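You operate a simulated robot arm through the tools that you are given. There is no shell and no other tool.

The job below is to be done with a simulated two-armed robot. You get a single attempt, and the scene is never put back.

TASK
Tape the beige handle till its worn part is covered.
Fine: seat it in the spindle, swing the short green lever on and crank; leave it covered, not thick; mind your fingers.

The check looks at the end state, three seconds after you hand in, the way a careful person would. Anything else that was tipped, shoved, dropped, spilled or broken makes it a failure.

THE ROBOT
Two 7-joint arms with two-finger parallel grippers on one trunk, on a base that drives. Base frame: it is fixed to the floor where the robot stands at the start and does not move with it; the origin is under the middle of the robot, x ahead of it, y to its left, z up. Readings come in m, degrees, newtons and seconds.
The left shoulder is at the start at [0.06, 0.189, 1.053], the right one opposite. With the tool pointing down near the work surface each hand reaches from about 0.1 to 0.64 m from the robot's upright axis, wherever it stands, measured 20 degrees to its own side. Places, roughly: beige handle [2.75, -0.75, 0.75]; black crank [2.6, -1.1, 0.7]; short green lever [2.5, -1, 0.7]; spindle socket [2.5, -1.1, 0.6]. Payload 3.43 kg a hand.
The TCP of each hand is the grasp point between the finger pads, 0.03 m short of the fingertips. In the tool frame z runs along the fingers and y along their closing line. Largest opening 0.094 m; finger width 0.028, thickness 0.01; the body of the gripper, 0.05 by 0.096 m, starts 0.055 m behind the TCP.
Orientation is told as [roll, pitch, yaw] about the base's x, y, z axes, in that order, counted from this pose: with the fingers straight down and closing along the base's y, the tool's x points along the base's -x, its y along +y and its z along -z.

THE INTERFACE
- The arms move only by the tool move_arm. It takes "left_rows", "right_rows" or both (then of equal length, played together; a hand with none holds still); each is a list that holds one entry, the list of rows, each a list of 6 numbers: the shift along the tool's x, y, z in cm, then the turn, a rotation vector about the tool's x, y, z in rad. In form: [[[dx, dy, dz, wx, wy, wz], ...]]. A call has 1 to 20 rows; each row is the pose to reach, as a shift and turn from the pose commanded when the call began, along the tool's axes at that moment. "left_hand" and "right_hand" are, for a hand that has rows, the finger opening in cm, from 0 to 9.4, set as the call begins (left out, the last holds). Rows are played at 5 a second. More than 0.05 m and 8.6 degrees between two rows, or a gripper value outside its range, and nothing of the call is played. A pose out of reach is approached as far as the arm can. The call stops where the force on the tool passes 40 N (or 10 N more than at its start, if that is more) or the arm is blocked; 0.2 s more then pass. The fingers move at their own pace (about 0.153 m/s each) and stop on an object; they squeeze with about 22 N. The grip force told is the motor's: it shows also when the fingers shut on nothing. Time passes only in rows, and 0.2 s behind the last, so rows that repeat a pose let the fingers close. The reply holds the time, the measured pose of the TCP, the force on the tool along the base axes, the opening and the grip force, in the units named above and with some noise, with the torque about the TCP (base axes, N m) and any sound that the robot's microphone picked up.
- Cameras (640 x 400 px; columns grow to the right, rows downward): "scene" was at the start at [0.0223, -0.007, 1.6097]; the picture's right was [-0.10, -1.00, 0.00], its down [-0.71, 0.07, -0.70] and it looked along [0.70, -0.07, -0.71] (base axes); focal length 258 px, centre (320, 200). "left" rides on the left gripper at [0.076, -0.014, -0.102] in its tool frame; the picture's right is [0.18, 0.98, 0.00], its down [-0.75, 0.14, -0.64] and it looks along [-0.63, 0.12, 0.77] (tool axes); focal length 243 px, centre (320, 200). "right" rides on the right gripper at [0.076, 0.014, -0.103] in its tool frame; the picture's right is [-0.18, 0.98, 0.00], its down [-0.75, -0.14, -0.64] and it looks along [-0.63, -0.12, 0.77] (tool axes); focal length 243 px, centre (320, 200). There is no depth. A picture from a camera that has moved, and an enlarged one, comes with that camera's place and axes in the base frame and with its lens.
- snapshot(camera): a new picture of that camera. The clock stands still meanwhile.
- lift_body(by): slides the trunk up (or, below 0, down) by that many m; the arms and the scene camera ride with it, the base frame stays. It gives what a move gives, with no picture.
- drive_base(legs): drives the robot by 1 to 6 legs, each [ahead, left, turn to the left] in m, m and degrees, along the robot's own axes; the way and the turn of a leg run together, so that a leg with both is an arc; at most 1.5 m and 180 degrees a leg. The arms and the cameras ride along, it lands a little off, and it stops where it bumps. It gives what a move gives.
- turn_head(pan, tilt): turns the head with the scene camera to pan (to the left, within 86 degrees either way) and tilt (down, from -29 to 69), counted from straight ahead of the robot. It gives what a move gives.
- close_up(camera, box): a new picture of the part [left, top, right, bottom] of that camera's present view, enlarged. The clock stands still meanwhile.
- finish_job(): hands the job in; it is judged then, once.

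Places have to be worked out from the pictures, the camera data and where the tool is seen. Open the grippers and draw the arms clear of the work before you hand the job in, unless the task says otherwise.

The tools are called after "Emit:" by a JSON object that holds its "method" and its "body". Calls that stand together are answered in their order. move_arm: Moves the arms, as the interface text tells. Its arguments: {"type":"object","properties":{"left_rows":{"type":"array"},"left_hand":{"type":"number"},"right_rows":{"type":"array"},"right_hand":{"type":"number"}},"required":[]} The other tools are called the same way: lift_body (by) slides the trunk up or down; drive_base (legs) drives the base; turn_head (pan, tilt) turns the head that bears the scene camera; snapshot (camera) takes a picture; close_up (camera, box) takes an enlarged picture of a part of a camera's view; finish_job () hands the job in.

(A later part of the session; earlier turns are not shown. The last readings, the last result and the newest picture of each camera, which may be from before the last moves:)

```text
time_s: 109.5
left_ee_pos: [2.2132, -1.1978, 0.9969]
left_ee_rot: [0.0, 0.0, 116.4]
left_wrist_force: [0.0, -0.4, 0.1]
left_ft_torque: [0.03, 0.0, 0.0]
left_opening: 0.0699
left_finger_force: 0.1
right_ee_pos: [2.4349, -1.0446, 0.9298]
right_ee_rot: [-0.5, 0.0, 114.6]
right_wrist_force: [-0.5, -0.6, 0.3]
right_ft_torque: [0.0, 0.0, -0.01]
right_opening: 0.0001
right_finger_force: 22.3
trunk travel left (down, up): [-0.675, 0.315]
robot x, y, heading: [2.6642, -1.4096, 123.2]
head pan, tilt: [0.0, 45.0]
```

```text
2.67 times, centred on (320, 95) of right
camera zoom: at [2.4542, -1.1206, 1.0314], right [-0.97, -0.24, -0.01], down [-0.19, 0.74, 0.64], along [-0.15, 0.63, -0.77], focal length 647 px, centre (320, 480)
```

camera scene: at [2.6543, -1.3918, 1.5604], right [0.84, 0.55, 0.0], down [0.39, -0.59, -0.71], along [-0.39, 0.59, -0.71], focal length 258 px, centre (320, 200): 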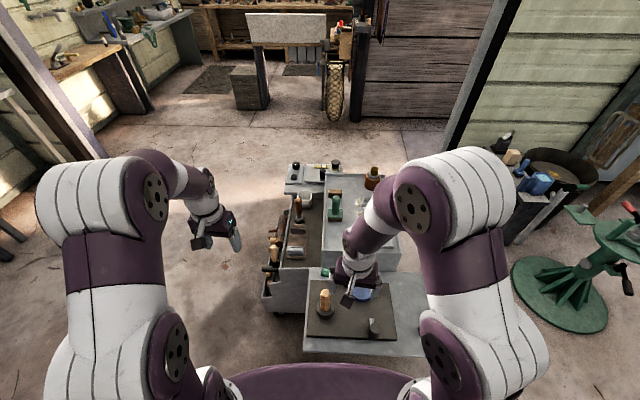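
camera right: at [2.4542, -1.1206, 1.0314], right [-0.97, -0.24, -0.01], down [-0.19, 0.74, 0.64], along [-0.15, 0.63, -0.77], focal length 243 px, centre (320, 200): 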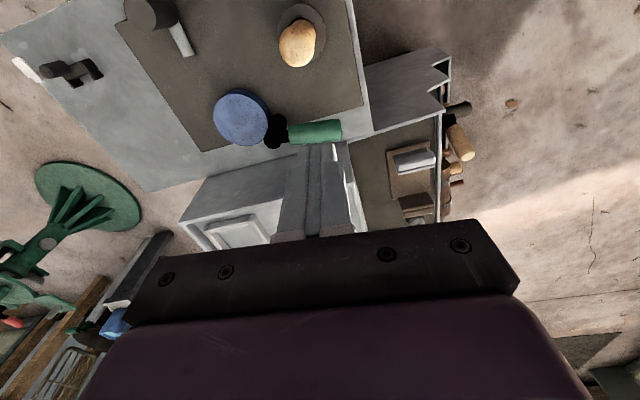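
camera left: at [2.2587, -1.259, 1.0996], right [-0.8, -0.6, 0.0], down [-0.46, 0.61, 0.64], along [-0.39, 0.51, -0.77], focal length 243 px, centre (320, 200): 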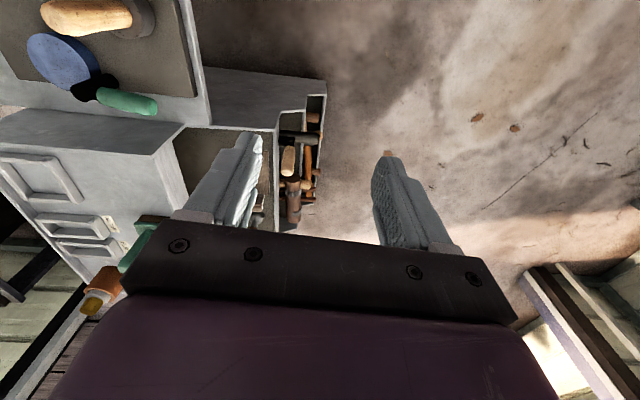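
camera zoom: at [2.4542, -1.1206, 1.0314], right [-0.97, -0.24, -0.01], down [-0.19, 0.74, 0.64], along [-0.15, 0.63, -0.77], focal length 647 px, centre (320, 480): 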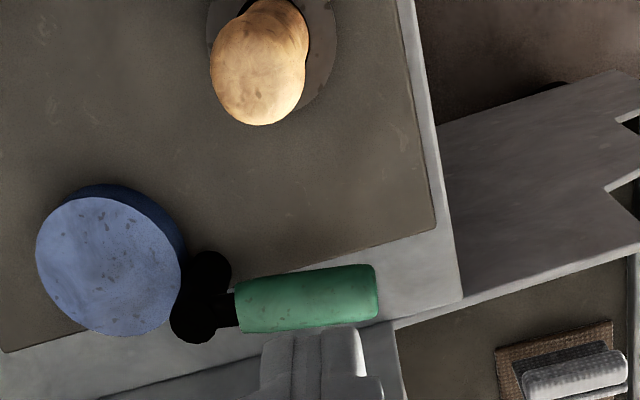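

From above the green grip runs from about (2.463, -0.963) to (2.393, -0.989) at z ≈ 0.71. I will straddle it like a fork, fingers before and behind it, so I turn the right hand by about 90 degrees.

Emit:
{"method": "move_arm", "body": {"right_rows": [[[0, 0, 0, 0, 0, -0.14], [0, 0, 0, 0, 0, -0.28], [0, 0, 0, 0, 0, -0.42], [0, 0, 0, 0, 0, -0.56], [0, 0, 0, 0, 0, -0.7], [0, 0, 0, 0, 0, -0.84], [0, 0, 0, 0, 0, -0.98], [0, 0, 0, 0, 0, -1.12], [0, 0, 0, 0, 0, -1.26], [0, 0, 0, 0, 0, -1.4], [0, 0, 0, 0, 0, -1.53], [0, 0, 0, 0, 0, -1.53]]], "right_hand": 5}}

Emit:
{"method": "snapshot", "body": {"camera": "right"}}

Emit:
{"method": "snapshot", "body": {"camera": "scene"}}

```text
time_s: 112.1
left_ee_pos: [2.2129, -1.1973, 0.9972]
left_ee_rot: [0.0, 0.0, 116.5]
left_wrist_force: [-0.5, 0.5, -0.6]
left_ft_torque: [-0.02, 0.06, 0.01]
left_opening: 0.0698
left_finger_force: 0.0
right_ee_pos: [2.4367, -1.0432, 0.928]
right_ee_rot: [-0.1, 0.5, -157.5]
right_wrist_force: [-0.6, -0.5, 0.4]
right_ft_torque: [-0.02, 0.03, -0.03]
right_opening: 0.0501
right_finger_force: 0.0
trunk travel left (down, up): [-0.675, 0.315]
robot x, y, heading: [2.6651, -1.4072, 123.1]
head pan, tilt: [0.0, 45.0]
```

```text
taken
camera right: at [2.5119, -1.0287, 1.0315], right [0.2, -0.98, 0.0], down [-0.76, -0.16, 0.64], along [-0.62, -0.13, -0.77], focal length 243 px, centre (320, 200)
```

right: 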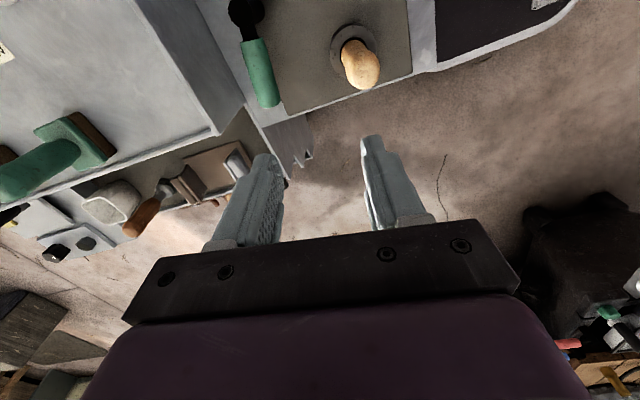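

```text
taken
camera scene: at [2.6546, -1.3923, 1.5604], right [0.84, 0.55, 0.0], down [0.39, -0.59, -0.71], along [-0.39, 0.59, -0.71], focal length 258 px, centre (320, 200)
```

scene: 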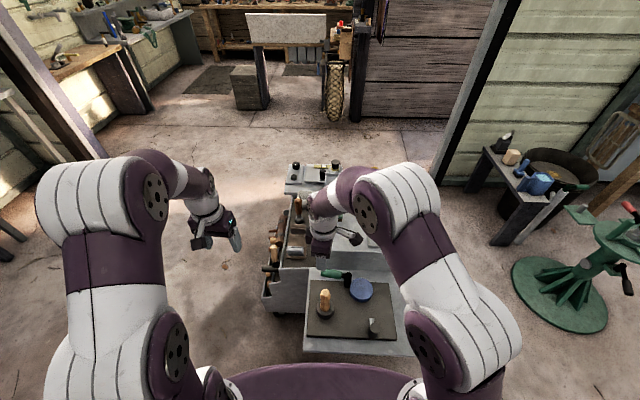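

The lever's place is confirmed and the cart box leaves about 3 cm clearance behind the far finger. I lower the right hand so its open fingers straddle the green grip near its end.

Emit:
{"method": "move_arm", "body": {"right_rows": [[[0.4, -3.3, 0, 0, 0, 0], [0.4, -6.6, 2, 0, 0, 0], [0.4, -6.6, 6, 0, 0, 0], [0.4, -6.6, 10, 0, 0, 0], [0.4, -6.6, 14, 0, 0, 0], [0.4, -6.6, 16, 0, 0, 0], [0.4, -6.6, 16, 0, 0, 0]]]}}

Emit:
{"method": "snapshot", "body": {"camera": "right"}}

Emit:
{"method": "close_up", "body": {"camera": "scene", "box": [280, 225, 400, 325]}}

```text
time_s: 113.7
left_ee_pos: [2.2126, -1.1979, 0.9981]
left_ee_rot: [0.1, 0.1, 116.4]
left_wrist_force: [-0.2, -0.2, 0.0]
left_ft_torque: [0.01, 0.01, 0.0]
left_opening: 0.07
left_finger_force: 0.0
right_ee_pos: [2.4163, -0.9796, 0.7685]
right_ee_rot: [-0.2, 0.6, -157.7]
right_wrist_force: [-0.3, 0.2, -0.6]
right_ft_torque: [0.04, 0.0, -0.03]
right_opening: 0.0502
right_finger_force: 0.0
trunk travel left (down, up): [-0.675, 0.315]
robot x, y, heading: [2.6627, -1.4111, 123.1]
head pan, tilt: [0.0, 45.0]
```

```text
taken
camera right: at [2.4922, -0.9645, 0.8717], right [0.2, -0.98, 0.0], down [-0.76, -0.16, 0.64], along [-0.62, -0.13, -0.77], focal length 243 px, centre (320, 200)
```

right: 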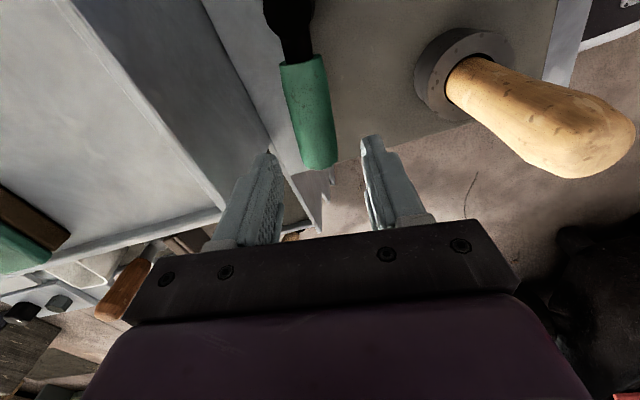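

```text
4.00 times, centred on (340, 275) of scene
camera zoom: at [2.6546, -1.3924, 1.5604], right [0.84, 0.55, 0.0], down [0.39, -0.59, -0.71], along [-0.39, 0.59, -0.71], focal length 1032 px, centre (240, -100)
```

zoom: 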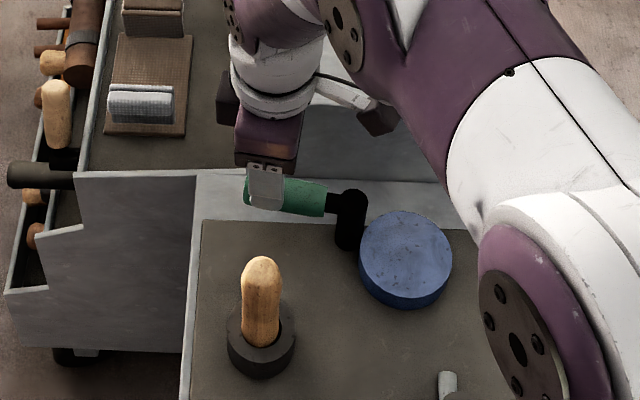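

The lever lies between the fingers. I lower 4.7 cm more so they straddle it, watching for contact.

Emit:
{"method": "move_arm", "body": {"right_rows": [[[0, 0, 2, 0, 0, 0], [0, 0, 4, 0, 0, 0], [0, 0, 4.7, 0, 0, 0], [0, 0, 4.7, 0, 0, 0]]]}}

Emit:
{"method": "snapshot", "body": {"camera": "right"}}

```text
time_s: 114.7
left_ee_pos: [2.2129, -1.1978, 0.9982]
left_ee_rot: [0.1, -0.1, 116.5]
left_wrist_force: [0.2, -0.6, 0.0]
left_ft_torque: [0.03, 0.01, 0.02]
left_opening: 0.0699
left_finger_force: 0.1
right_ee_pos: [2.4161, -0.9795, 0.7229]
right_ee_rot: [0.0, 0.5, -157.7]
right_wrist_force: [-0.2, -0.2, 0.4]
right_ft_torque: [0.0, -0.01, 0.0]
right_opening: 0.05
right_finger_force: 0.0
trunk travel left (down, up): [-0.675, 0.315]
robot x, y, heading: [2.6676, -1.4107, 123.2]
head pan, tilt: [0.0, 45.0]
```

```text
taken
camera right: at [2.4916, -0.9643, 0.8246], right [0.2, -0.98, 0.0], down [-0.76, -0.16, 0.64], along [-0.62, -0.13, -0.77], focal length 243 px, centre (320, 200)
```

right: 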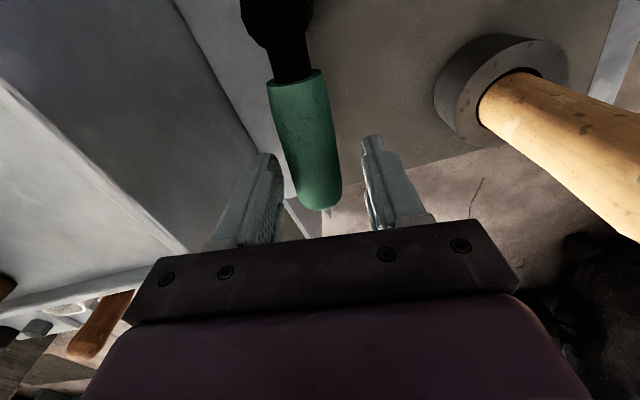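

The grip is between the fingers, nearer the far one. I draw the hand 2 cm toward the robot to test whether the lever swings round its post.

Emit:
{"method": "move_arm", "body": {"right_rows": [[[0, 0.5, 0, 0, 0, 0], [0, 1, 0, 0, 0, 0], [0, 1.5, 0, 0, 0, 0], [0, 2, 0, 0, 0, 0]]]}}

Emit:
{"method": "snapshot", "body": {"camera": "right"}}

Emit:
{"method": "close_up", "body": {"camera": "scene", "box": [280, 225, 400, 325]}}

```text
time_s: 115.7
left_ee_pos: [2.2133, -1.1971, 0.9974]
left_ee_rot: [0.0, 0.0, 116.4]
left_wrist_force: [0.2, 0.1, 0.1]
left_ft_torque: [-0.03, 0.02, 0.01]
left_opening: 0.0701
left_finger_force: 0.0
right_ee_pos: [2.4232, -0.9977, 0.7209]
right_ee_rot: [-0.1, 0.5, -157.7]
right_wrist_force: [-0.2, 2.1, 2.1]
right_ft_torque: [0.12, 0.02, 0.06]
right_opening: 0.051
right_finger_force: 1.0
trunk travel left (down, up): [-0.675, 0.315]
robot x, y, heading: [2.6632, -1.4085, 123.1]
head pan, tilt: [0.0, 45.0]
```

```text
taken
camera right: at [2.4989, -0.9832, 0.8245], right [0.2, -0.98, 0.0], down [-0.76, -0.16, 0.64], along [-0.62, -0.13, -0.77], focal length 243 px, centre (320, 200)
```

right: 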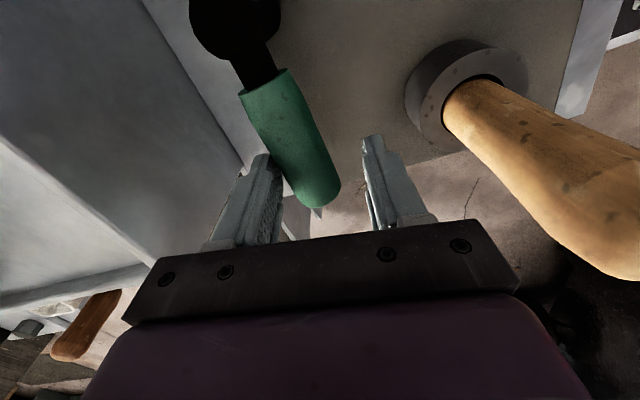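

```text
4.00 times, centred on (340, 275) of scene
camera zoom: at [2.6545, -1.3922, 1.5605], right [0.84, 0.55, 0.0], down [0.39, -0.59, -0.71], along [-0.39, 0.59, -0.71], focal length 1032 px, centre (240, -100)
```

zoom: 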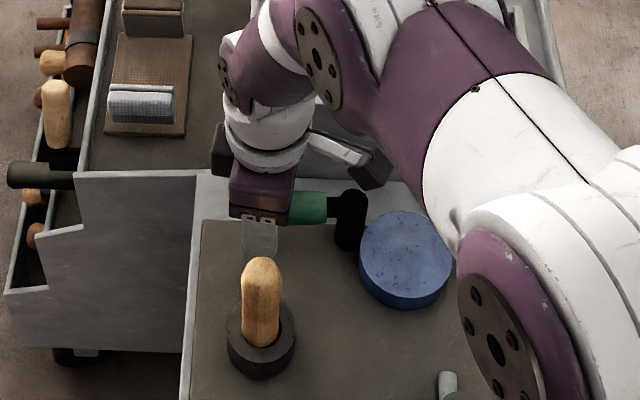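

The lever swings freely round its post with only 2 N. I follow its arc toward the handle, sliding nearer the post and turning the hand along so the gripper stays well away from the handle.

Emit:
{"method": "move_arm", "body": {"right_rows": [[[1.2, 0.3, 0, 0, 0, -0.14], [2.47, 0.68, 0, 0, 0, -0.28], [2.75, 1.1, 0, 0, 0, -0.4], [3.03, 1.47, 0, 0, 0, -0.5], [3.4, 1.85, 0, 0, 0, -0.6], [3.73, 2.17, 0, 0, 0, -0.7], [3.73, 2.17, 0, 0, 0, -0.7]]]}}

Emit:
{"method": "snapshot", "body": {"camera": "right"}}

Emit:
{"method": "close_up", "body": {"camera": "scene", "box": [280, 225, 400, 325]}}

```text
time_s: 117.3
left_ee_pos: [2.2135, -1.196, 0.9968]
left_ee_rot: [0.0, 0.1, 116.4]
left_wrist_force: [0.1, 0.0, -0.1]
left_ft_torque: [0.0, 0.0, -0.01]
left_opening: 0.0698
left_finger_force: 0.2
right_ee_pos: [2.4637, -1.0025, 0.7228]
right_ee_rot: [0.1, 0.5, -117.5]
right_wrist_force: [-10.4, 13.0, 3.4]
right_ft_torque: [0.29, 0.34, -0.42]
right_opening: 0.0585
right_finger_force: 7.9
trunk travel left (down, up): [-0.675, 0.315]
robot x, y, heading: [2.6651, -1.4095, 123.0]
head pan, tilt: [0.0, 45.0]
```

```text
taken
camera right: at [2.5127, -0.943, 0.8252], right [0.79, -0.62, 0.0], down [-0.48, -0.61, 0.64], along [-0.39, -0.5, -0.77], focal length 243 px, centre (320, 200)
```

right: 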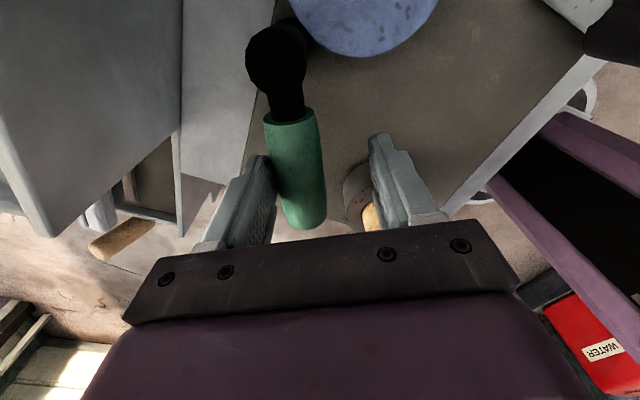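

```text
4.00 times, centred on (340, 275) of scene
camera zoom: at [2.6532, -1.3906, 1.5605], right [0.84, 0.55, 0.0], down [0.39, -0.59, -0.71], along [-0.39, 0.59, -0.71], focal length 1032 px, centre (240, -100)
```

zoom: 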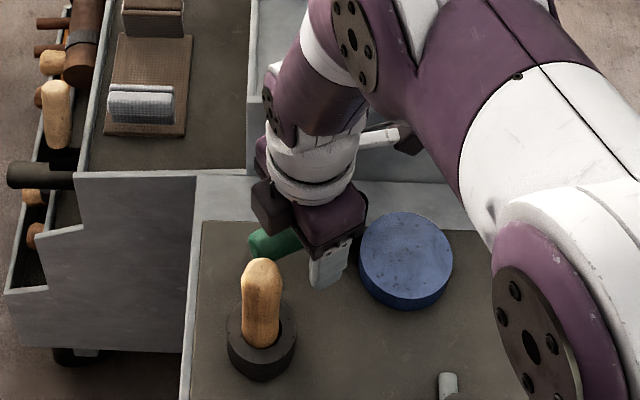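

The lever has swung about 38 degrees, to a heading near 240 degrees, and now pushes back with about 16 N, as if near a stop or detent. I press a little further, watching force and lever angle.

Emit:
{"method": "move_arm", "body": {"right_rows": [[[0, 0.3, 0, 0, 0, 0], [0, 0.6, 0, 0, 0, 0], [0, 0.6, 0, 0, 0, 0]]], "right_hand": 5}}

Emit:
{"method": "snapshot", "body": {"camera": "right"}}

```text
time_s: 118.1
left_ee_pos: [2.2107, -1.1962, 0.9968]
left_ee_rot: [0.0, 0.1, 116.5]
left_wrist_force: [0.1, -0.1, 0.5]
left_ft_torque: [0.0, -0.02, -0.03]
left_opening: 0.0701
left_finger_force: 0.1
right_ee_pos: [2.4689, -1.0046, 0.7229]
right_ee_rot: [0.1, 0.5, -117.5]
right_wrist_force: [-22.0, 16.4, 6.4]
right_ft_torque: [0.25, 0.86, -0.51]
right_opening: 0.0658
right_finger_force: 13.9
trunk travel left (down, up): [-0.675, 0.315]
robot x, y, heading: [2.6658, -1.4111, 123.1]
head pan, tilt: [0.0, 45.0]
```

```text
taken
camera right: at [2.5161, -0.945, 0.8252], right [0.79, -0.62, 0.0], down [-0.48, -0.61, 0.64], along [-0.39, -0.5, -0.77], focal length 243 px, centre (320, 200)
```

right: 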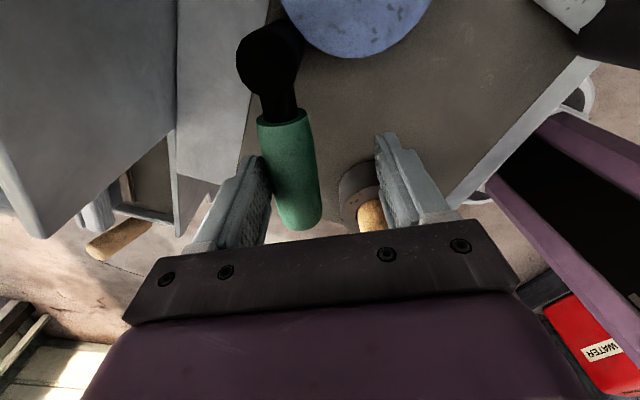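

The lever no longer turns, so it is at its stop: on. I ease back to take the load off without dragging it along, and look whether it stays.

Emit:
{"method": "move_arm", "body": {"right_rows": [[[0, -0.6, 0, 0, 0, 0], [0, -1.1, 0, 0, 0, 0], [0, -1.7, 0, 0, 0, 0], [0, -1.7, 0, 0, 0, 0]]], "right_hand": 6}}

Emit:
{"method": "snapshot", "body": {"camera": "right"}}

```text
time_s: 119.1
left_ee_pos: [2.2132, -1.1968, 0.9978]
left_ee_rot: [0.1, 0.0, 116.5]
left_wrist_force: [-0.2, -0.2, 0.0]
left_ft_torque: [-0.02, -0.01, -0.04]
left_opening: 0.0699
left_finger_force: 0.1
right_ee_pos: [2.4566, -1.0001, 0.7219]
right_ee_rot: [0.3, 0.4, -117.6]
right_wrist_force: [0.2, 0.3, -0.3]
right_ft_torque: [-0.05, 0.03, -0.01]
right_opening: 0.0599
right_finger_force: 0.1
trunk travel left (down, up): [-0.675, 0.315]
robot x, y, heading: [2.6666, -1.4125, 123.1]
head pan, tilt: [0.0, 45.0]
```

```text
taken
camera right: at [2.505, -0.9394, 0.8243], right [0.79, -0.62, 0.01], down [-0.48, -0.6, 0.64], along [-0.39, -0.5, -0.77], focal length 243 px, centre (320, 200)
```

right: 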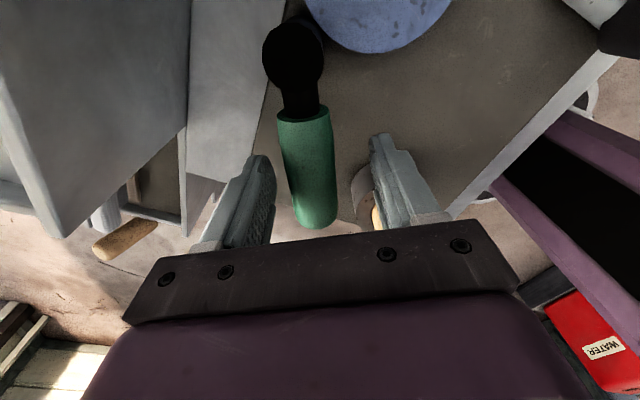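

The lever stays where I swung it and nothing touches it. I lift the hand straight up and look at the rig.

Emit:
{"method": "move_arm", "body": {"right_rows": [[[0, 0, -3, 0, 0, 0], [0, 0, -7, 0, 0, 0], [0, 0, -11, 0, 0, 0], [0, 0, -15, 0, 0, 0], [0, 0, -19, 0, 0, 0], [0, 0, -21, 0, 0, 0]]]}}

Emit:
{"method": "snapshot", "body": {"camera": "right"}}

Emit:
{"method": "close_up", "body": {"camera": "scene", "box": [280, 225, 420, 345]}}

```text
time_s: 120.5
left_ee_pos: [2.2145, -1.1966, 0.9966]
left_ee_rot: [0.0, -0.1, 116.3]
left_wrist_force: [-0.2, -0.3, -0.1]
left_ft_torque: [-0.02, 0.02, 0.0]
left_opening: 0.07
left_finger_force: 0.0
right_ee_pos: [2.4565, -1.001, 0.9335]
right_ee_rot: [0.3, 0.4, -117.6]
right_wrist_force: [-0.1, -0.2, 0.2]
right_ft_torque: [0.01, 0.01, 0.01]
right_opening: 0.0601
right_finger_force: 0.0
trunk travel left (down, up): [-0.675, 0.315]
robot x, y, heading: [2.6673, -1.413, 123.3]
head pan, tilt: [0.0, 45.0]
```

```text
taken
camera right: at [2.5033, -0.941, 1.0364], right [0.79, -0.62, 0.0], down [-0.48, -0.6, 0.64], along [-0.39, -0.5, -0.77], focal length 243 px, centre (320, 200)
```

right: 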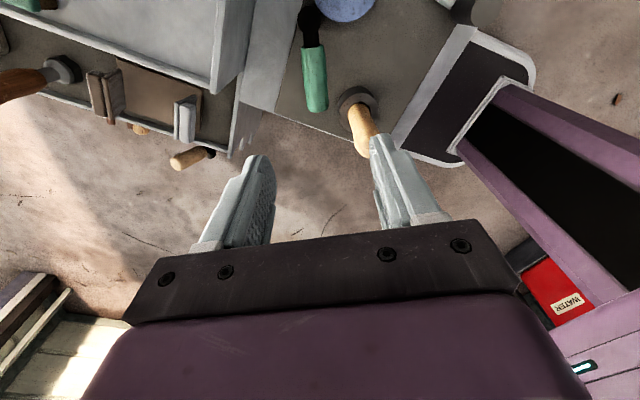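

```text
3.33 times, centred on (350, 285) of scene
camera zoom: at [2.6546, -1.3925, 1.5604], right [0.84, 0.55, 0.0], down [0.39, -0.59, -0.71], along [-0.39, 0.59, -0.71], focal length 860 px, centre (220, -83)
```

zoom: 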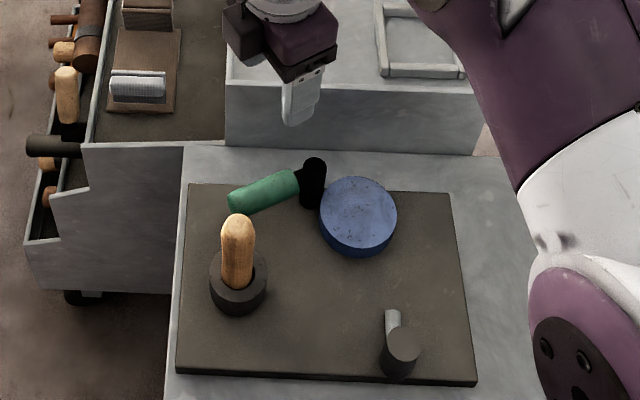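

The lever points about 40 degrees nearer the handle now. Next the crank: I turn the right hand back and bring it over the crank to see its hub and radius.

Emit:
{"method": "move_arm", "body": {"right_rows": [[[0, 0, 0, 0, 0, 0.14], [0, 0, 0, 0, 0, 0.28], [0, 0, 0, 0, 0, 0.42], [0, 0, 0, 0, 0, 0.56], [0, 0, 0, 0, 0, 0.7], [0, 0, 0, 0, 0, 0.84], [0, 0, 0, 0, 0, 0.98], [0, 0, 0, 0, 0, 1.12], [0, 0, 0, 0, 0, 1.26], [0, 0, 0, 0, 0, 1.4], [0, 0, 0, 0, 0, 1.54], [0, 0, 0, 0, 0, 1.68], [0, 0, 0, 0, 0, 1.82], [0, 0, 0, 0, 0, 1.96], [0, 0, 0, 0, 0, 2.08], [0, 0, 0, 0, 0, 2.08]]]}}

Emit:
{"method": "snapshot", "body": {"camera": "right"}}

```text
time_s: 123.9
left_ee_pos: [2.2125, -1.1982, 0.9964]
left_ee_rot: [0.0, -0.1, 116.5]
left_wrist_force: [0.1, -0.7, 0.0]
left_ft_torque: [0.02, -0.01, 0.0]
left_opening: 0.0703
left_finger_force: 0.1
right_ee_pos: [2.4555, -0.9997, 0.9332]
right_ee_rot: [-0.5, 0.0, 123.1]
right_wrist_force: [0.5, 0.2, 1.1]
right_ft_torque: [0.0, 0.03, -0.01]
right_opening: 0.0597
right_finger_force: 0.0
trunk travel left (down, up): [-0.675, 0.315]
robot x, y, heading: [2.6616, -1.4097, 123.1]
head pan, tilt: [0.0, 45.0]
```

```text
taken
camera right: at [2.4849, -1.0724, 1.0344], right [-0.92, -0.38, -0.01], down [-0.3, 0.71, 0.64], along [-0.24, 0.6, -0.77], focal length 243 px, centre (320, 200)
```

right: 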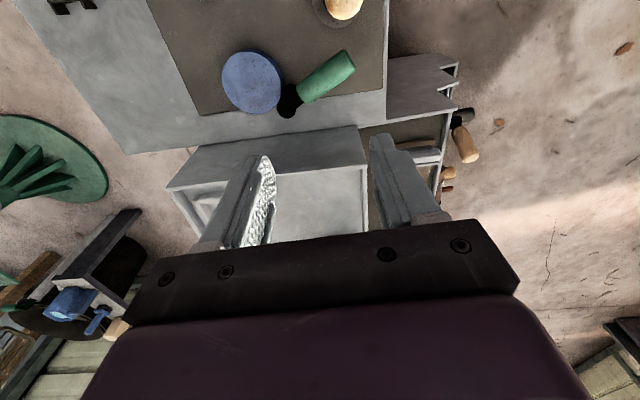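

I move over the crank.

Emit:
{"method": "move_arm", "body": {"right_rows": [[[3.5, -3, 0, 0, 0, 0], [7, -6, 0, 0, 0, 0], [10.5, -9, 0, 0, 0, 0], [14, -12.3, 0, 0, 0, 0], [14, -12.3, 0, 0, 0, 0]]]}}

Emit:
{"method": "snapshot", "body": {"camera": "right"}}

Emit:
{"method": "close_up", "body": {"camera": "right", "box": [240, 20, 440, 170]}}

```text
time_s: 125.1
left_ee_pos: [2.2114, -1.1974, 0.9971]
left_ee_rot: [0.0, -0.1, 116.4]
left_wrist_force: [0.5, -0.1, 0.4]
left_ft_torque: [0.0, -0.02, -0.02]
left_opening: 0.0701
left_finger_force: 0.2
right_ee_pos: [2.6332, -1.0501, 0.9335]
right_ee_rot: [-0.6, 0.0, 123.2]
right_wrist_force: [0.5, -0.1, -0.1]
right_ft_torque: [-0.03, 0.01, -0.01]
right_opening: 0.0599
right_finger_force: 0.1
trunk travel left (down, up): [-0.675, 0.315]
robot x, y, heading: [2.6671, -1.4094, 123.2]
head pan, tilt: [0.0, 45.0]
```

```text
taken
camera right: at [2.6622, -1.1209, 1.0348], right [-0.92, -0.38, -0.01], down [-0.3, 0.7, 0.64], along [-0.24, 0.6, -0.77], focal length 243 px, centre (320, 200)
```

right: 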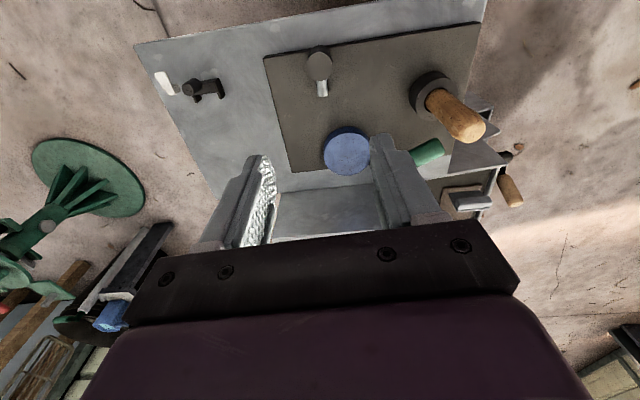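

```text
2.67 times, centred on (340, 95) of right
camera zoom: at [2.6622, -1.1209, 1.0348], right [-0.92, -0.38, -0.01], down [-0.3, 0.7, 0.64], along [-0.24, 0.6, -0.77], focal length 647 px, centre (267, 480)
```

zoom: 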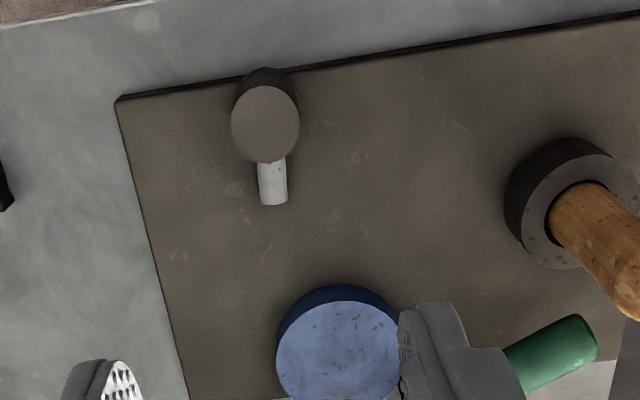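

The crank's knob (3 cm wide) is at about (2.641, -1.059) and its white arm ends about 5 cm further ahead, near (2.62, -1.016), which should be the hub. I lower over the knob and check alignment.

Emit:
{"method": "move_arm", "body": {"right_rows": [[[1.3, 0, 3, 0, 0, 0], [1.3, 0, 7, 0, 0, 0], [1.3, 0, 11, 0, 0, 0], [1.3, 0, 15, 0, 0, 0], [1.3, 0, 15, 0, 0, 0]]]}}

Emit:
{"method": "close_up", "body": {"camera": "right", "box": [240, 40, 400, 200]}}

Emit:
{"method": "close_up", "body": {"camera": "scene", "box": [300, 250, 420, 340]}}

```text
time_s: 126.3
left_ee_pos: [2.212, -1.1986, 0.9979]
left_ee_rot: [0.1, 0.0, 116.4]
left_wrist_force: [0.0, 0.0, 0.0]
left_ft_torque: [0.01, -0.01, 0.01]
left_opening: 0.07
left_finger_force: 0.1
right_ee_pos: [2.643, -1.0604, 0.7845]
right_ee_rot: [-0.4, 0.1, 123.3]
right_wrist_force: [-0.3, 0.6, -0.2]
right_ft_torque: [0.02, 0.01, 0.02]
right_opening: 0.0599
right_finger_force: 0.1
trunk travel left (down, up): [-0.675, 0.315]
robot x, y, heading: [2.669, -1.4082, 123.3]
head pan, tilt: [0.0, 45.0]
```

```text
2.50 times, centred on (320, 120) of right
camera zoom: at [2.6725, -1.132, 0.8861], right [-0.92, -0.38, -0.01], down [-0.3, 0.7, 0.64], along [-0.24, 0.6, -0.77], focal length 606 px, centre (320, 400)
```

zoom: 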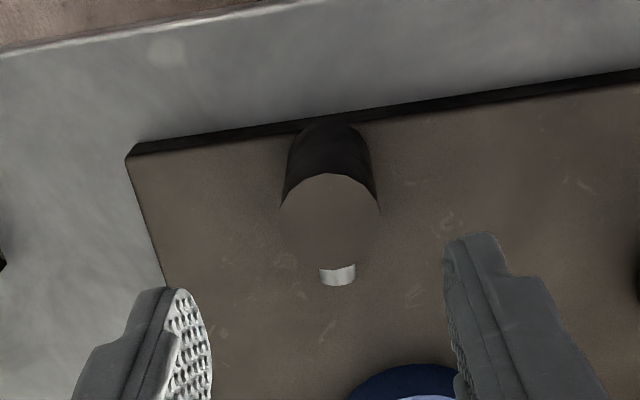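

```text
4.44 times, centred on (360, 295) of scene
camera zoom: at [2.6547, -1.3926, 1.5605], right [0.84, 0.55, 0.0], down [0.39, -0.59, -0.71], along [-0.39, 0.59, -0.71], focal length 1146 px, centre (142, -222)
```

zoom: 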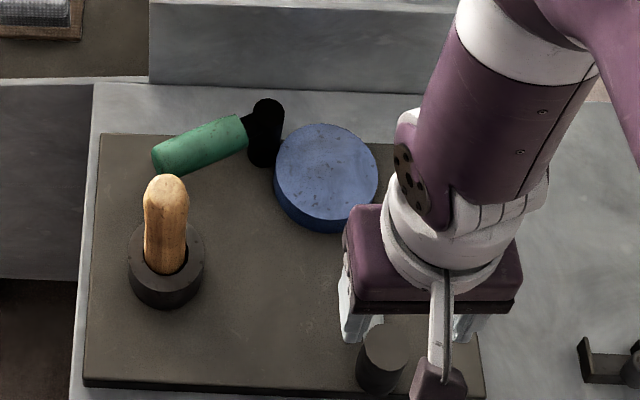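

The knob's axis is 3 mm left of the tool axis, its top at z ≈ 0.711. I correct that, lower to TCP z ≈ 0.708 and close on it.

Emit:
{"method": "move_arm", "body": {"right_rows": [[[0, 0.3, 2.5, 0, 0, 0], [0, 0.3, 5, 0, 0, 0], [0, 0.3, 7.6, 0, 0, 0], [0, 0.3, 7.6, 0, 0, 0]]]}}

Emit:
{"method": "move_arm", "body": {"right_rows": [[[0, 0, 0, 0, 0, 0], [0, 0, 0, 0, 0, 0], [0, 0, 0, 0, 0, 0]]], "right_hand": 0}}

Emit:
{"method": "snapshot", "body": {"camera": "right"}}

Emit:
{"method": "close_up", "body": {"camera": "scene", "box": [300, 250, 420, 340]}}

```text
time_s: 127.3
left_ee_pos: [2.2123, -1.1978, 0.9976]
left_ee_rot: [0.1, 0.0, 116.3]
left_wrist_force: [-0.2, -0.8, 0.0]
left_ft_torque: [-0.02, 0.04, -0.01]
left_opening: 0.0699
left_finger_force: 0.1
right_ee_pos: [2.6394, -1.0611, 0.707]
right_ee_rot: [-0.5, 0.0, 123.2]
right_wrist_force: [-0.4, -0.5, 0.0]
right_ft_torque: [-0.04, 0.02, -0.02]
right_opening: 0.0601
right_finger_force: 0.0
trunk travel left (down, up): [-0.675, 0.315]
robot x, y, heading: [2.6614, -1.4108, 123.2]
head pan, tilt: [0.0, 45.0]
```

```text
time_s: 128.1
left_ee_pos: [2.213, -1.1973, 0.9972]
left_ee_rot: [0.1, 0.1, 116.4]
left_wrist_force: [0.2, -0.4, -0.1]
left_ft_torque: [-0.02, -0.05, 0.01]
left_opening: 0.07
left_finger_force: 0.0
right_ee_pos: [2.6397, -1.0616, 0.7072]
right_ee_rot: [-0.4, 0.1, 123.2]
right_wrist_force: [-0.2, -3.6, -3.7]
right_ft_torque: [-0.25, 0.29, 0.01]
right_opening: 0.0312
right_finger_force: 44.7
trunk travel left (down, up): [-0.675, 0.315]
robot x, y, heading: [2.6616, -1.4066, 123.3]
head pan, tilt: [0.0, 45.0]
```

```text
taken
camera right: at [2.6692, -1.1337, 0.8093], right [-0.92, -0.38, -0.01], down [-0.3, 0.71, 0.64], along [-0.24, 0.6, -0.77], focal length 243 px, centre (320, 200)
```

right: 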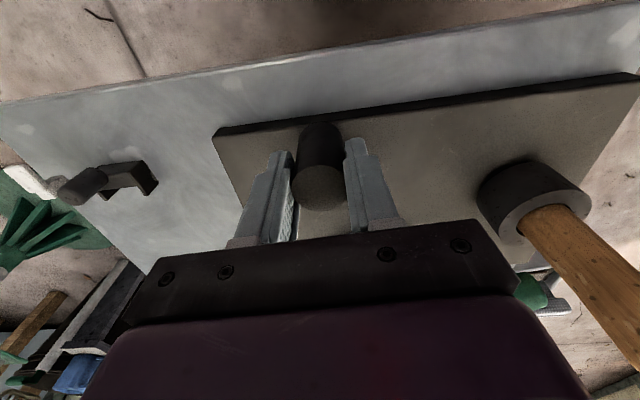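

```text
4.44 times, centred on (360, 295) of scene
camera zoom: at [2.6547, -1.3924, 1.5604], right [0.84, 0.55, 0.0], down [0.39, -0.59, -0.71], along [-0.39, 0.59, -0.71], focal length 1146 px, centre (142, -222)
```

zoom: 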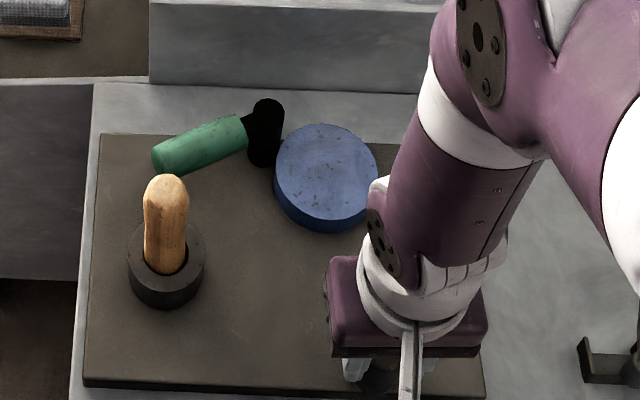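

The knob is gripped at 31 mm. Taking the hub about 4.8 cm ahead of it, I turn the crank 40 degrees clockwise in 10 degree steps and watch forces and the handle.

Emit:
{"method": "move_arm", "body": {"right_rows": [[[-0.21, 0.79, 0, 0, 0, 0], [-0.57, 1.54, 0, 0, 0, 0], [-1.04, 2.23, 0, 0, 0, 0], [-1.63, 2.82, 0, 0, 0, 0], [-1.63, 2.82, 0, 0, 0, 0]]]}}

Emit:
{"method": "snapshot", "body": {"camera": "right"}}

Emit:
{"method": "close_up", "body": {"camera": "scene", "box": [300, 250, 420, 340]}}

```text
time_s: 129.3
left_ee_pos: [2.2146, -1.1982, 0.9973]
left_ee_rot: [0.1, 0.1, 116.4]
left_wrist_force: [-0.8, 0.0, -0.5]
left_ft_torque: [-0.01, 0.01, 0.01]
left_opening: 0.0703
left_finger_force: 0.0
right_ee_pos: [2.6086, -1.0644, 0.707]
right_ee_rot: [-0.6, -0.1, 123.2]
right_wrist_force: [10.8, 2.9, -3.5]
right_ft_torque: [-0.12, -0.03, -0.41]
right_opening: 0.0315
right_finger_force: 45.2
trunk travel left (down, up): [-0.675, 0.315]
robot x, y, heading: [2.6644, -1.4131, 123.2]
head pan, tilt: [0.0, 45.0]
```

```text
taken
camera right: at [2.6378, -1.136, 0.809], right [-0.92, -0.38, -0.01], down [-0.3, 0.71, 0.64], along [-0.24, 0.6, -0.77], focal length 243 px, centre (320, 200)
```

right: 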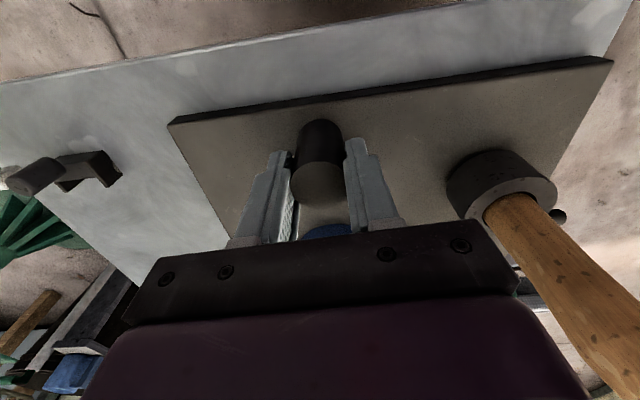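

```text
4.44 times, centred on (360, 295) of scene
camera zoom: at [2.6563, -1.3915, 1.5604], right [0.84, 0.55, 0.0], down [0.39, -0.59, -0.71], along [-0.39, 0.59, -0.71], focal length 1146 px, centre (142, -222)
```

zoom: 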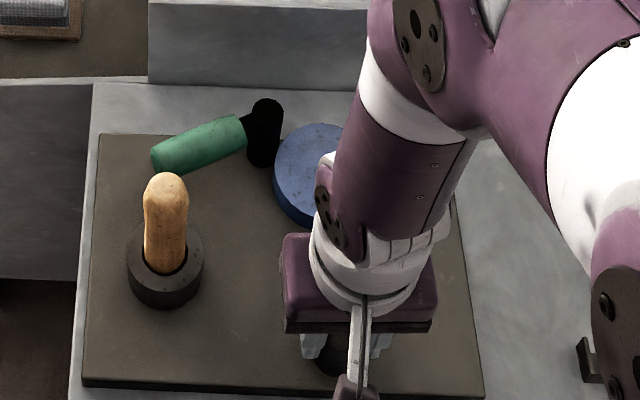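

The crank turns with about 10 N and the hand follows the circle. I look closely at the handle for rotation or tape.

Emit:
{"method": "close_up", "body": {"camera": "scene", "box": [305, 270, 335, 305]}}

Emit:
{"method": "close_up", "body": {"camera": "right", "box": [420, 120, 640, 400]}}

Emit:
{"method": "snapshot", "body": {"camera": "left"}}

```text
11.43 times, centred on (320, 288) of scene
camera zoom: at [2.6563, -1.3915, 1.5604], right [0.84, 0.55, 0.0], down [0.39, -0.59, -0.71], along [-0.39, 0.59, -0.71], focal length 2948 px, centre (320, -800)
```

zoom: 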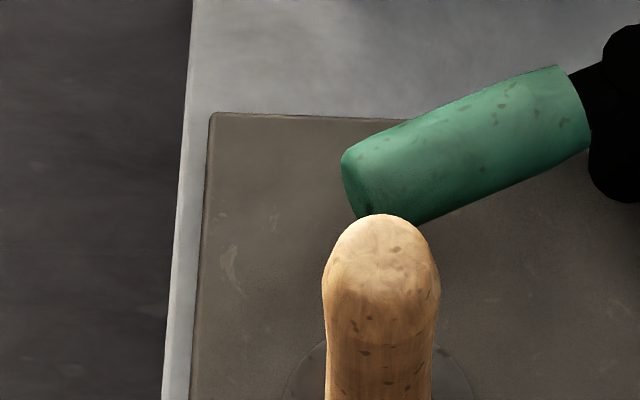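

```text
1.43 times, centred on (530, 260) of right
camera zoom: at [2.6378, -1.136, 0.809], right [-0.92, -0.38, -0.01], down [-0.3, 0.71, 0.64], along [-0.24, 0.6, -0.77], focal length 347 px, centre (20, 114)
```

zoom: 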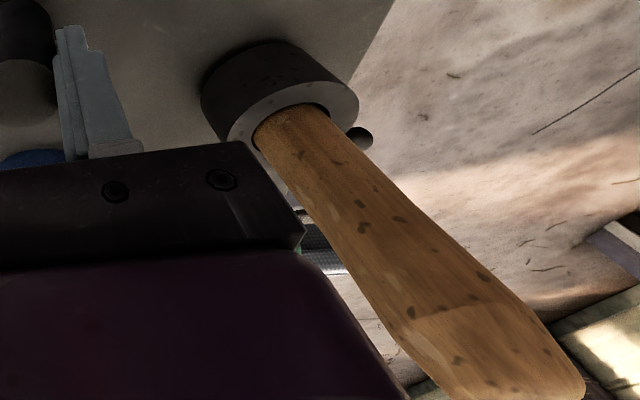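

```text
taken
camera left: at [2.2601, -1.2588, 1.1], right [-0.8, -0.6, 0.0], down [-0.46, 0.61, 0.64], along [-0.39, 0.51, -0.77], focal length 243 px, centre (320, 200)
```

left: 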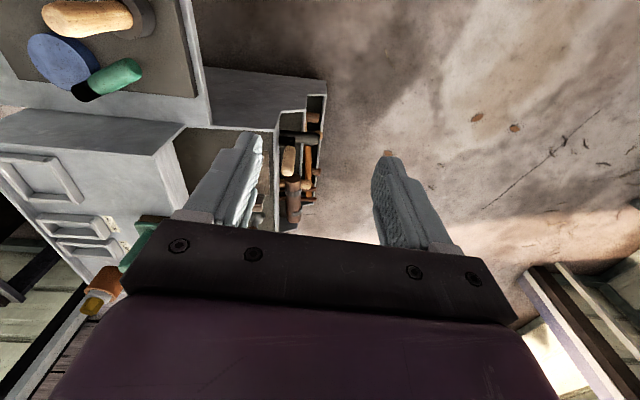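

No tape shows yet at this small angle. I continue the circle to 95 degrees with a slightly smaller radius.

Emit:
{"method": "move_arm", "body": {"right_rows": [[[-0.55, 0.33, 0, 0, 0, 0], [-1.07, 0.59, 0, 0, 0, 0], [-1.65, 0.8, 0, 0, 0, 0], [-2.24, 0.96, 0, 0, 0, 0], [-2.85, 1.03, 0, 0, 0, 0], [-3.47, 1.01, 0, 0, 0, 0]]]}}

Emit:
{"method": "close_up", "body": {"camera": "scene", "box": [300, 260, 380, 330]}}

Emit:
{"method": "close_up", "body": {"camera": "right", "box": [240, 60, 640, 310]}}

```text
time_s: 130.6
left_ee_pos: [2.2112, -1.2005, 0.9972]
left_ee_rot: [0.1, 0.0, 116.5]
left_wrist_force: [0.5, 0.2, -0.2]
left_ft_torque: [0.0, 0.0, 0.02]
left_opening: 0.0701
left_finger_force: 0.1
right_ee_pos: [2.5813, -1.0469, 0.7076]
right_ee_rot: [-0.6, 0.2, 123.5]
right_wrist_force: [-15.6, -14.3, -5.5]
right_ft_torque: [-0.69, 0.76, 0.05]
right_opening: 0.0314
right_finger_force: 45.5
trunk travel left (down, up): [-0.675, 0.315]
robot x, y, heading: [2.6643, -1.4108, 123.4]
head pan, tilt: [0.0, 45.0]
stopped in row 6 (right hand): the force on the tool passed its limit at 44 N (the readings are from after the stop); the commanded pose is now the measured one
```

```text
5.71 times, centred on (340, 295) of scene
camera zoom: at [2.6528, -1.394, 1.5606], right [0.84, 0.55, 0.0], down [0.39, -0.59, -0.71], along [-0.39, 0.59, -0.71], focal length 1474 px, centre (206, -343)
```

zoom: 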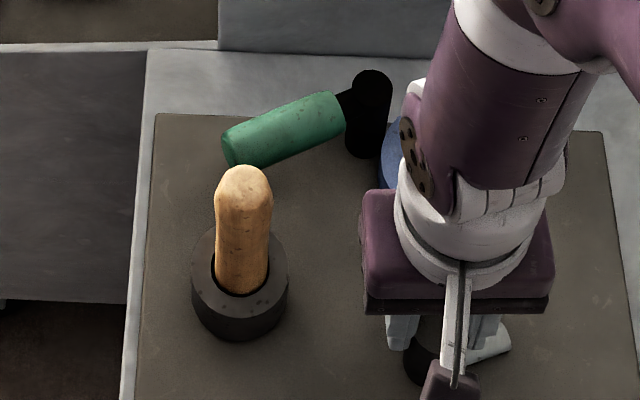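

```text
1.60 times, centred on (440, 185) of right
camera zoom: at [2.6111, -1.1191, 0.8093], right [-0.92, -0.39, -0.01], down [-0.3, 0.7, 0.64], along [-0.24, 0.59, -0.77], focal length 388 px, centre (128, 224)
```

zoom: 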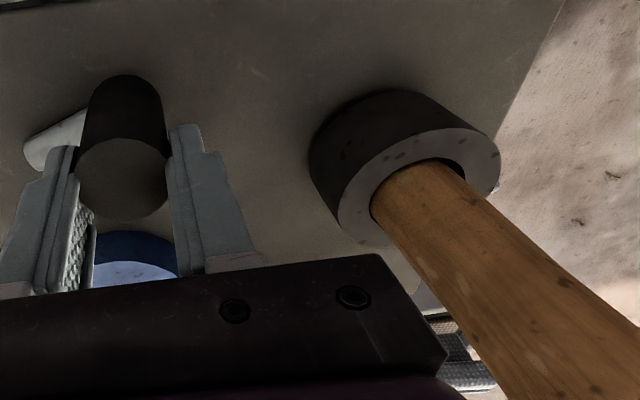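

The force limit tripped at 44 N because I was cutting inside the circle. Fitting the three measured knob positions gives a hub at (2.620, -1.0166) and radius 4.9 cm. I go on with that to 130 degrees.

Emit:
{"method": "move_arm", "body": {"right_rows": [[[-0.63, 0.0, 0, 0, 0, 0], [-1.27, -0.05, 0, 0, 0, 0], [-1.9, -0.2, 0, 0, 0, 0], [-2.5, -0.44, 0, 0, 0, 0], [-3.06, -0.77, 0, 0, 0, 0], [-3.58, -1.13, 0, 0, 0, 0], [-3.58, -1.13, 0, 0, 0, 0]]]}}

Emit:
{"method": "close_up", "body": {"camera": "right", "box": [240, 60, 640, 310]}}

Emit:
{"method": "close_up", "body": {"camera": "scene", "box": [300, 260, 380, 330]}}

```text
time_s: 131.3
left_ee_pos: [2.2103, -1.202, 0.997]
left_ee_rot: [-0.1, 0.0, 116.6]
left_wrist_force: [0.6, -0.6, -0.2]
left_ft_torque: [-0.01, -0.02, 0.01]
left_opening: 0.0702
left_finger_force: 0.0
right_ee_pos: [2.571, -1.0378, 0.7071]
right_ee_rot: [-0.7, 0.0, 123.6]
right_wrist_force: [-20.8, -16.6, -0.7]
right_ft_torque: [-1.59, 0.35, -0.27]
right_opening: 0.0315
right_finger_force: 45.7
trunk travel left (down, up): [-0.675, 0.315]
robot x, y, heading: [2.6623, -1.4167, 123.4]
head pan, tilt: [0.0, 45.0]
stopped in row 3 (right hand): the force on the tool passed its limit at 45 N (the readings are from after the stop); the commanded pose is now the measured one
```

```text
1.60 times, centred on (440, 185) of right
camera zoom: at [2.6019, -1.109, 0.8096], right [-0.92, -0.39, -0.01], down [-0.3, 0.7, 0.64], along [-0.24, 0.6, -0.77], focal length 388 px, centre (128, 224)
```

zoom: 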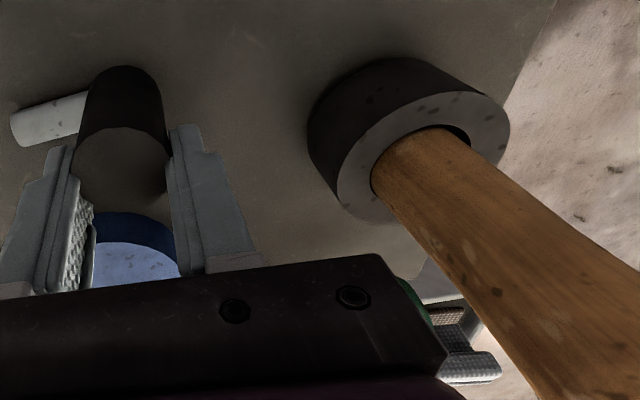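

```text
5.71 times, centred on (340, 295) of scene
camera zoom: at [2.6519, -1.3953, 1.5606], right [0.83, 0.55, 0.0], down [0.39, -0.59, -0.71], along [-0.39, 0.59, -0.71], focal length 1474 px, centre (206, -343)
```

zoom: 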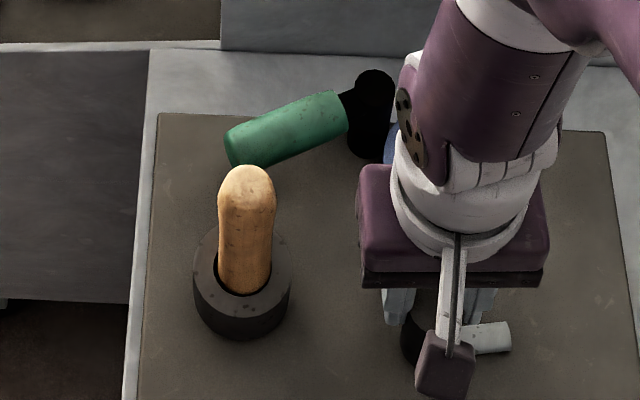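

The sideways load of 26 N, acting low on the tool, suggests a fingertip is catching on the white crank arm as it sweeps under the right finger. I open the fingers and raise the hand a little to clear the arm.

Emit:
{"method": "move_arm", "body": {"right_rows": [[[0, 0, 0, 0, 0, 0], [0, 0, 0, 0, 0, 0], [0, 0, -0.6, 0, 0, 0], [0, 0, -1.2, 0, 0, 0], [0, 0, -1.2, 0, 0, 0]]], "right_hand": 5}}

Emit:
{"method": "snapshot", "body": {"camera": "right"}}

Emit:
{"method": "close_up", "body": {"camera": "right", "box": [220, 80, 420, 240]}}

```text
time_s: 132.5
left_ee_pos: [2.2122, -1.1992, 0.9976]
left_ee_rot: [0.2, 0.0, 116.5]
left_wrist_force: [0.7, 0.7, -0.1]
left_ft_torque: [0.0, 0.02, -0.04]
left_opening: 0.0697
left_finger_force: 0.0
right_ee_pos: [2.5735, -1.035, 0.7179]
right_ee_rot: [-0.6, 0.0, 123.4]
right_wrist_force: [-0.2, 0.2, -0.2]
right_ft_torque: [-0.02, 0.0, -0.02]
right_opening: 0.05
right_finger_force: 0.0
trunk travel left (down, up): [-0.675, 0.315]
robot x, y, heading: [2.6643, -1.4087, 123.3]
head pan, tilt: [0.0, 45.0]
```

```text
taken
camera right: at [2.604, -1.107, 0.8203], right [-0.92, -0.39, -0.01], down [-0.3, 0.7, 0.64], along [-0.24, 0.6, -0.77], focal length 243 px, centre (320, 200)
```

right: 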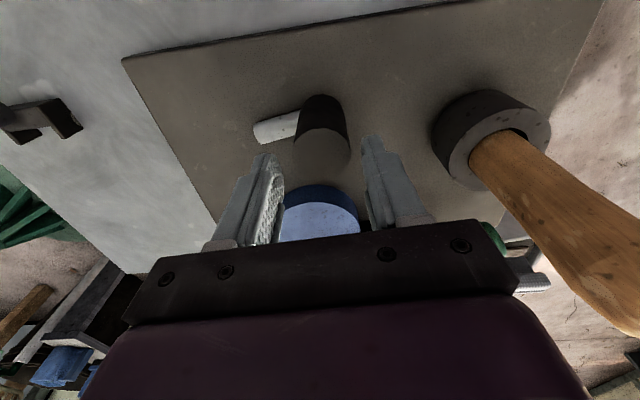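

```text
2.50 times, centred on (320, 160) of right
camera zoom: at [2.604, -1.107, 0.8203], right [-0.92, -0.39, -0.01], down [-0.3, 0.7, 0.64], along [-0.24, 0.6, -0.77], focal length 606 px, centre (320, 300)
```

zoom: 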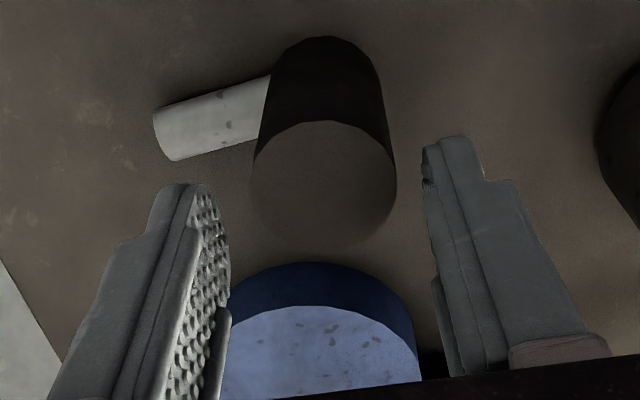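

The knob itself stopped at about (2.579, -1.051) and the pads slid along it: gripping without turning the hand binds. Before choosing a better technique I check whether the handle or tape changed during the first 75 degrees.

Emit:
{"method": "close_up", "body": {"camera": "scene", "box": [300, 275, 340, 315]}}

Emit:
{"method": "close_up", "body": {"camera": "right", "box": [420, 70, 640, 350]}}

Emit:
{"method": "close_up", "body": {"camera": "left", "box": [0, 0, 160, 110]}}

```text
10.00 times, centred on (320, 295) of scene
camera zoom: at [2.6539, -1.3931, 1.5604], right [0.84, 0.55, 0.0], down [0.39, -0.59, -0.71], along [-0.39, 0.59, -0.71], focal length 2580 px, centre (320, -750)
```

zoom: 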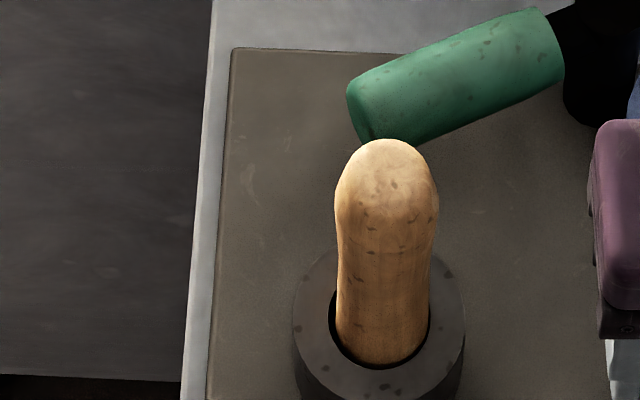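

```text
1.43 times, centred on (530, 210) of right
camera zoom: at [2.604, -1.107, 0.8203], right [-0.92, -0.39, -0.01], down [-0.3, 0.7, 0.64], along [-0.24, 0.6, -0.77], focal length 347 px, centre (20, 186)
```

zoom: 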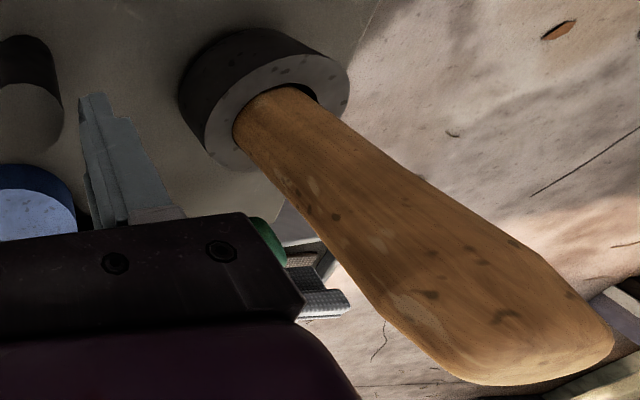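

```text
3.64 times, centred on (80, 55) of left
camera zoom: at [2.2579, -1.2612, 1.0997], right [-0.8, -0.6, 0.0], down [-0.46, 0.61, 0.64], along [-0.39, 0.51, -0.77], focal length 882 px, centre (1193, 727)
```

zoom: 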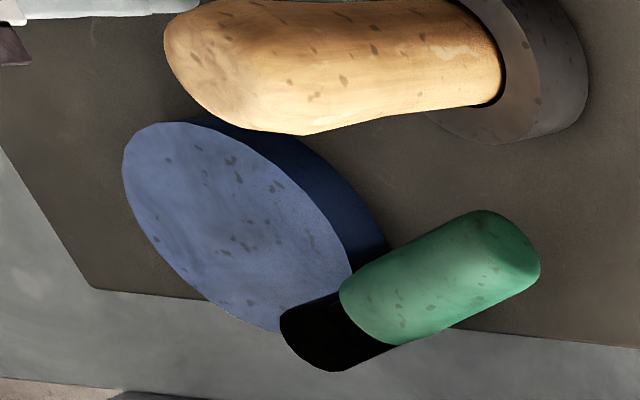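

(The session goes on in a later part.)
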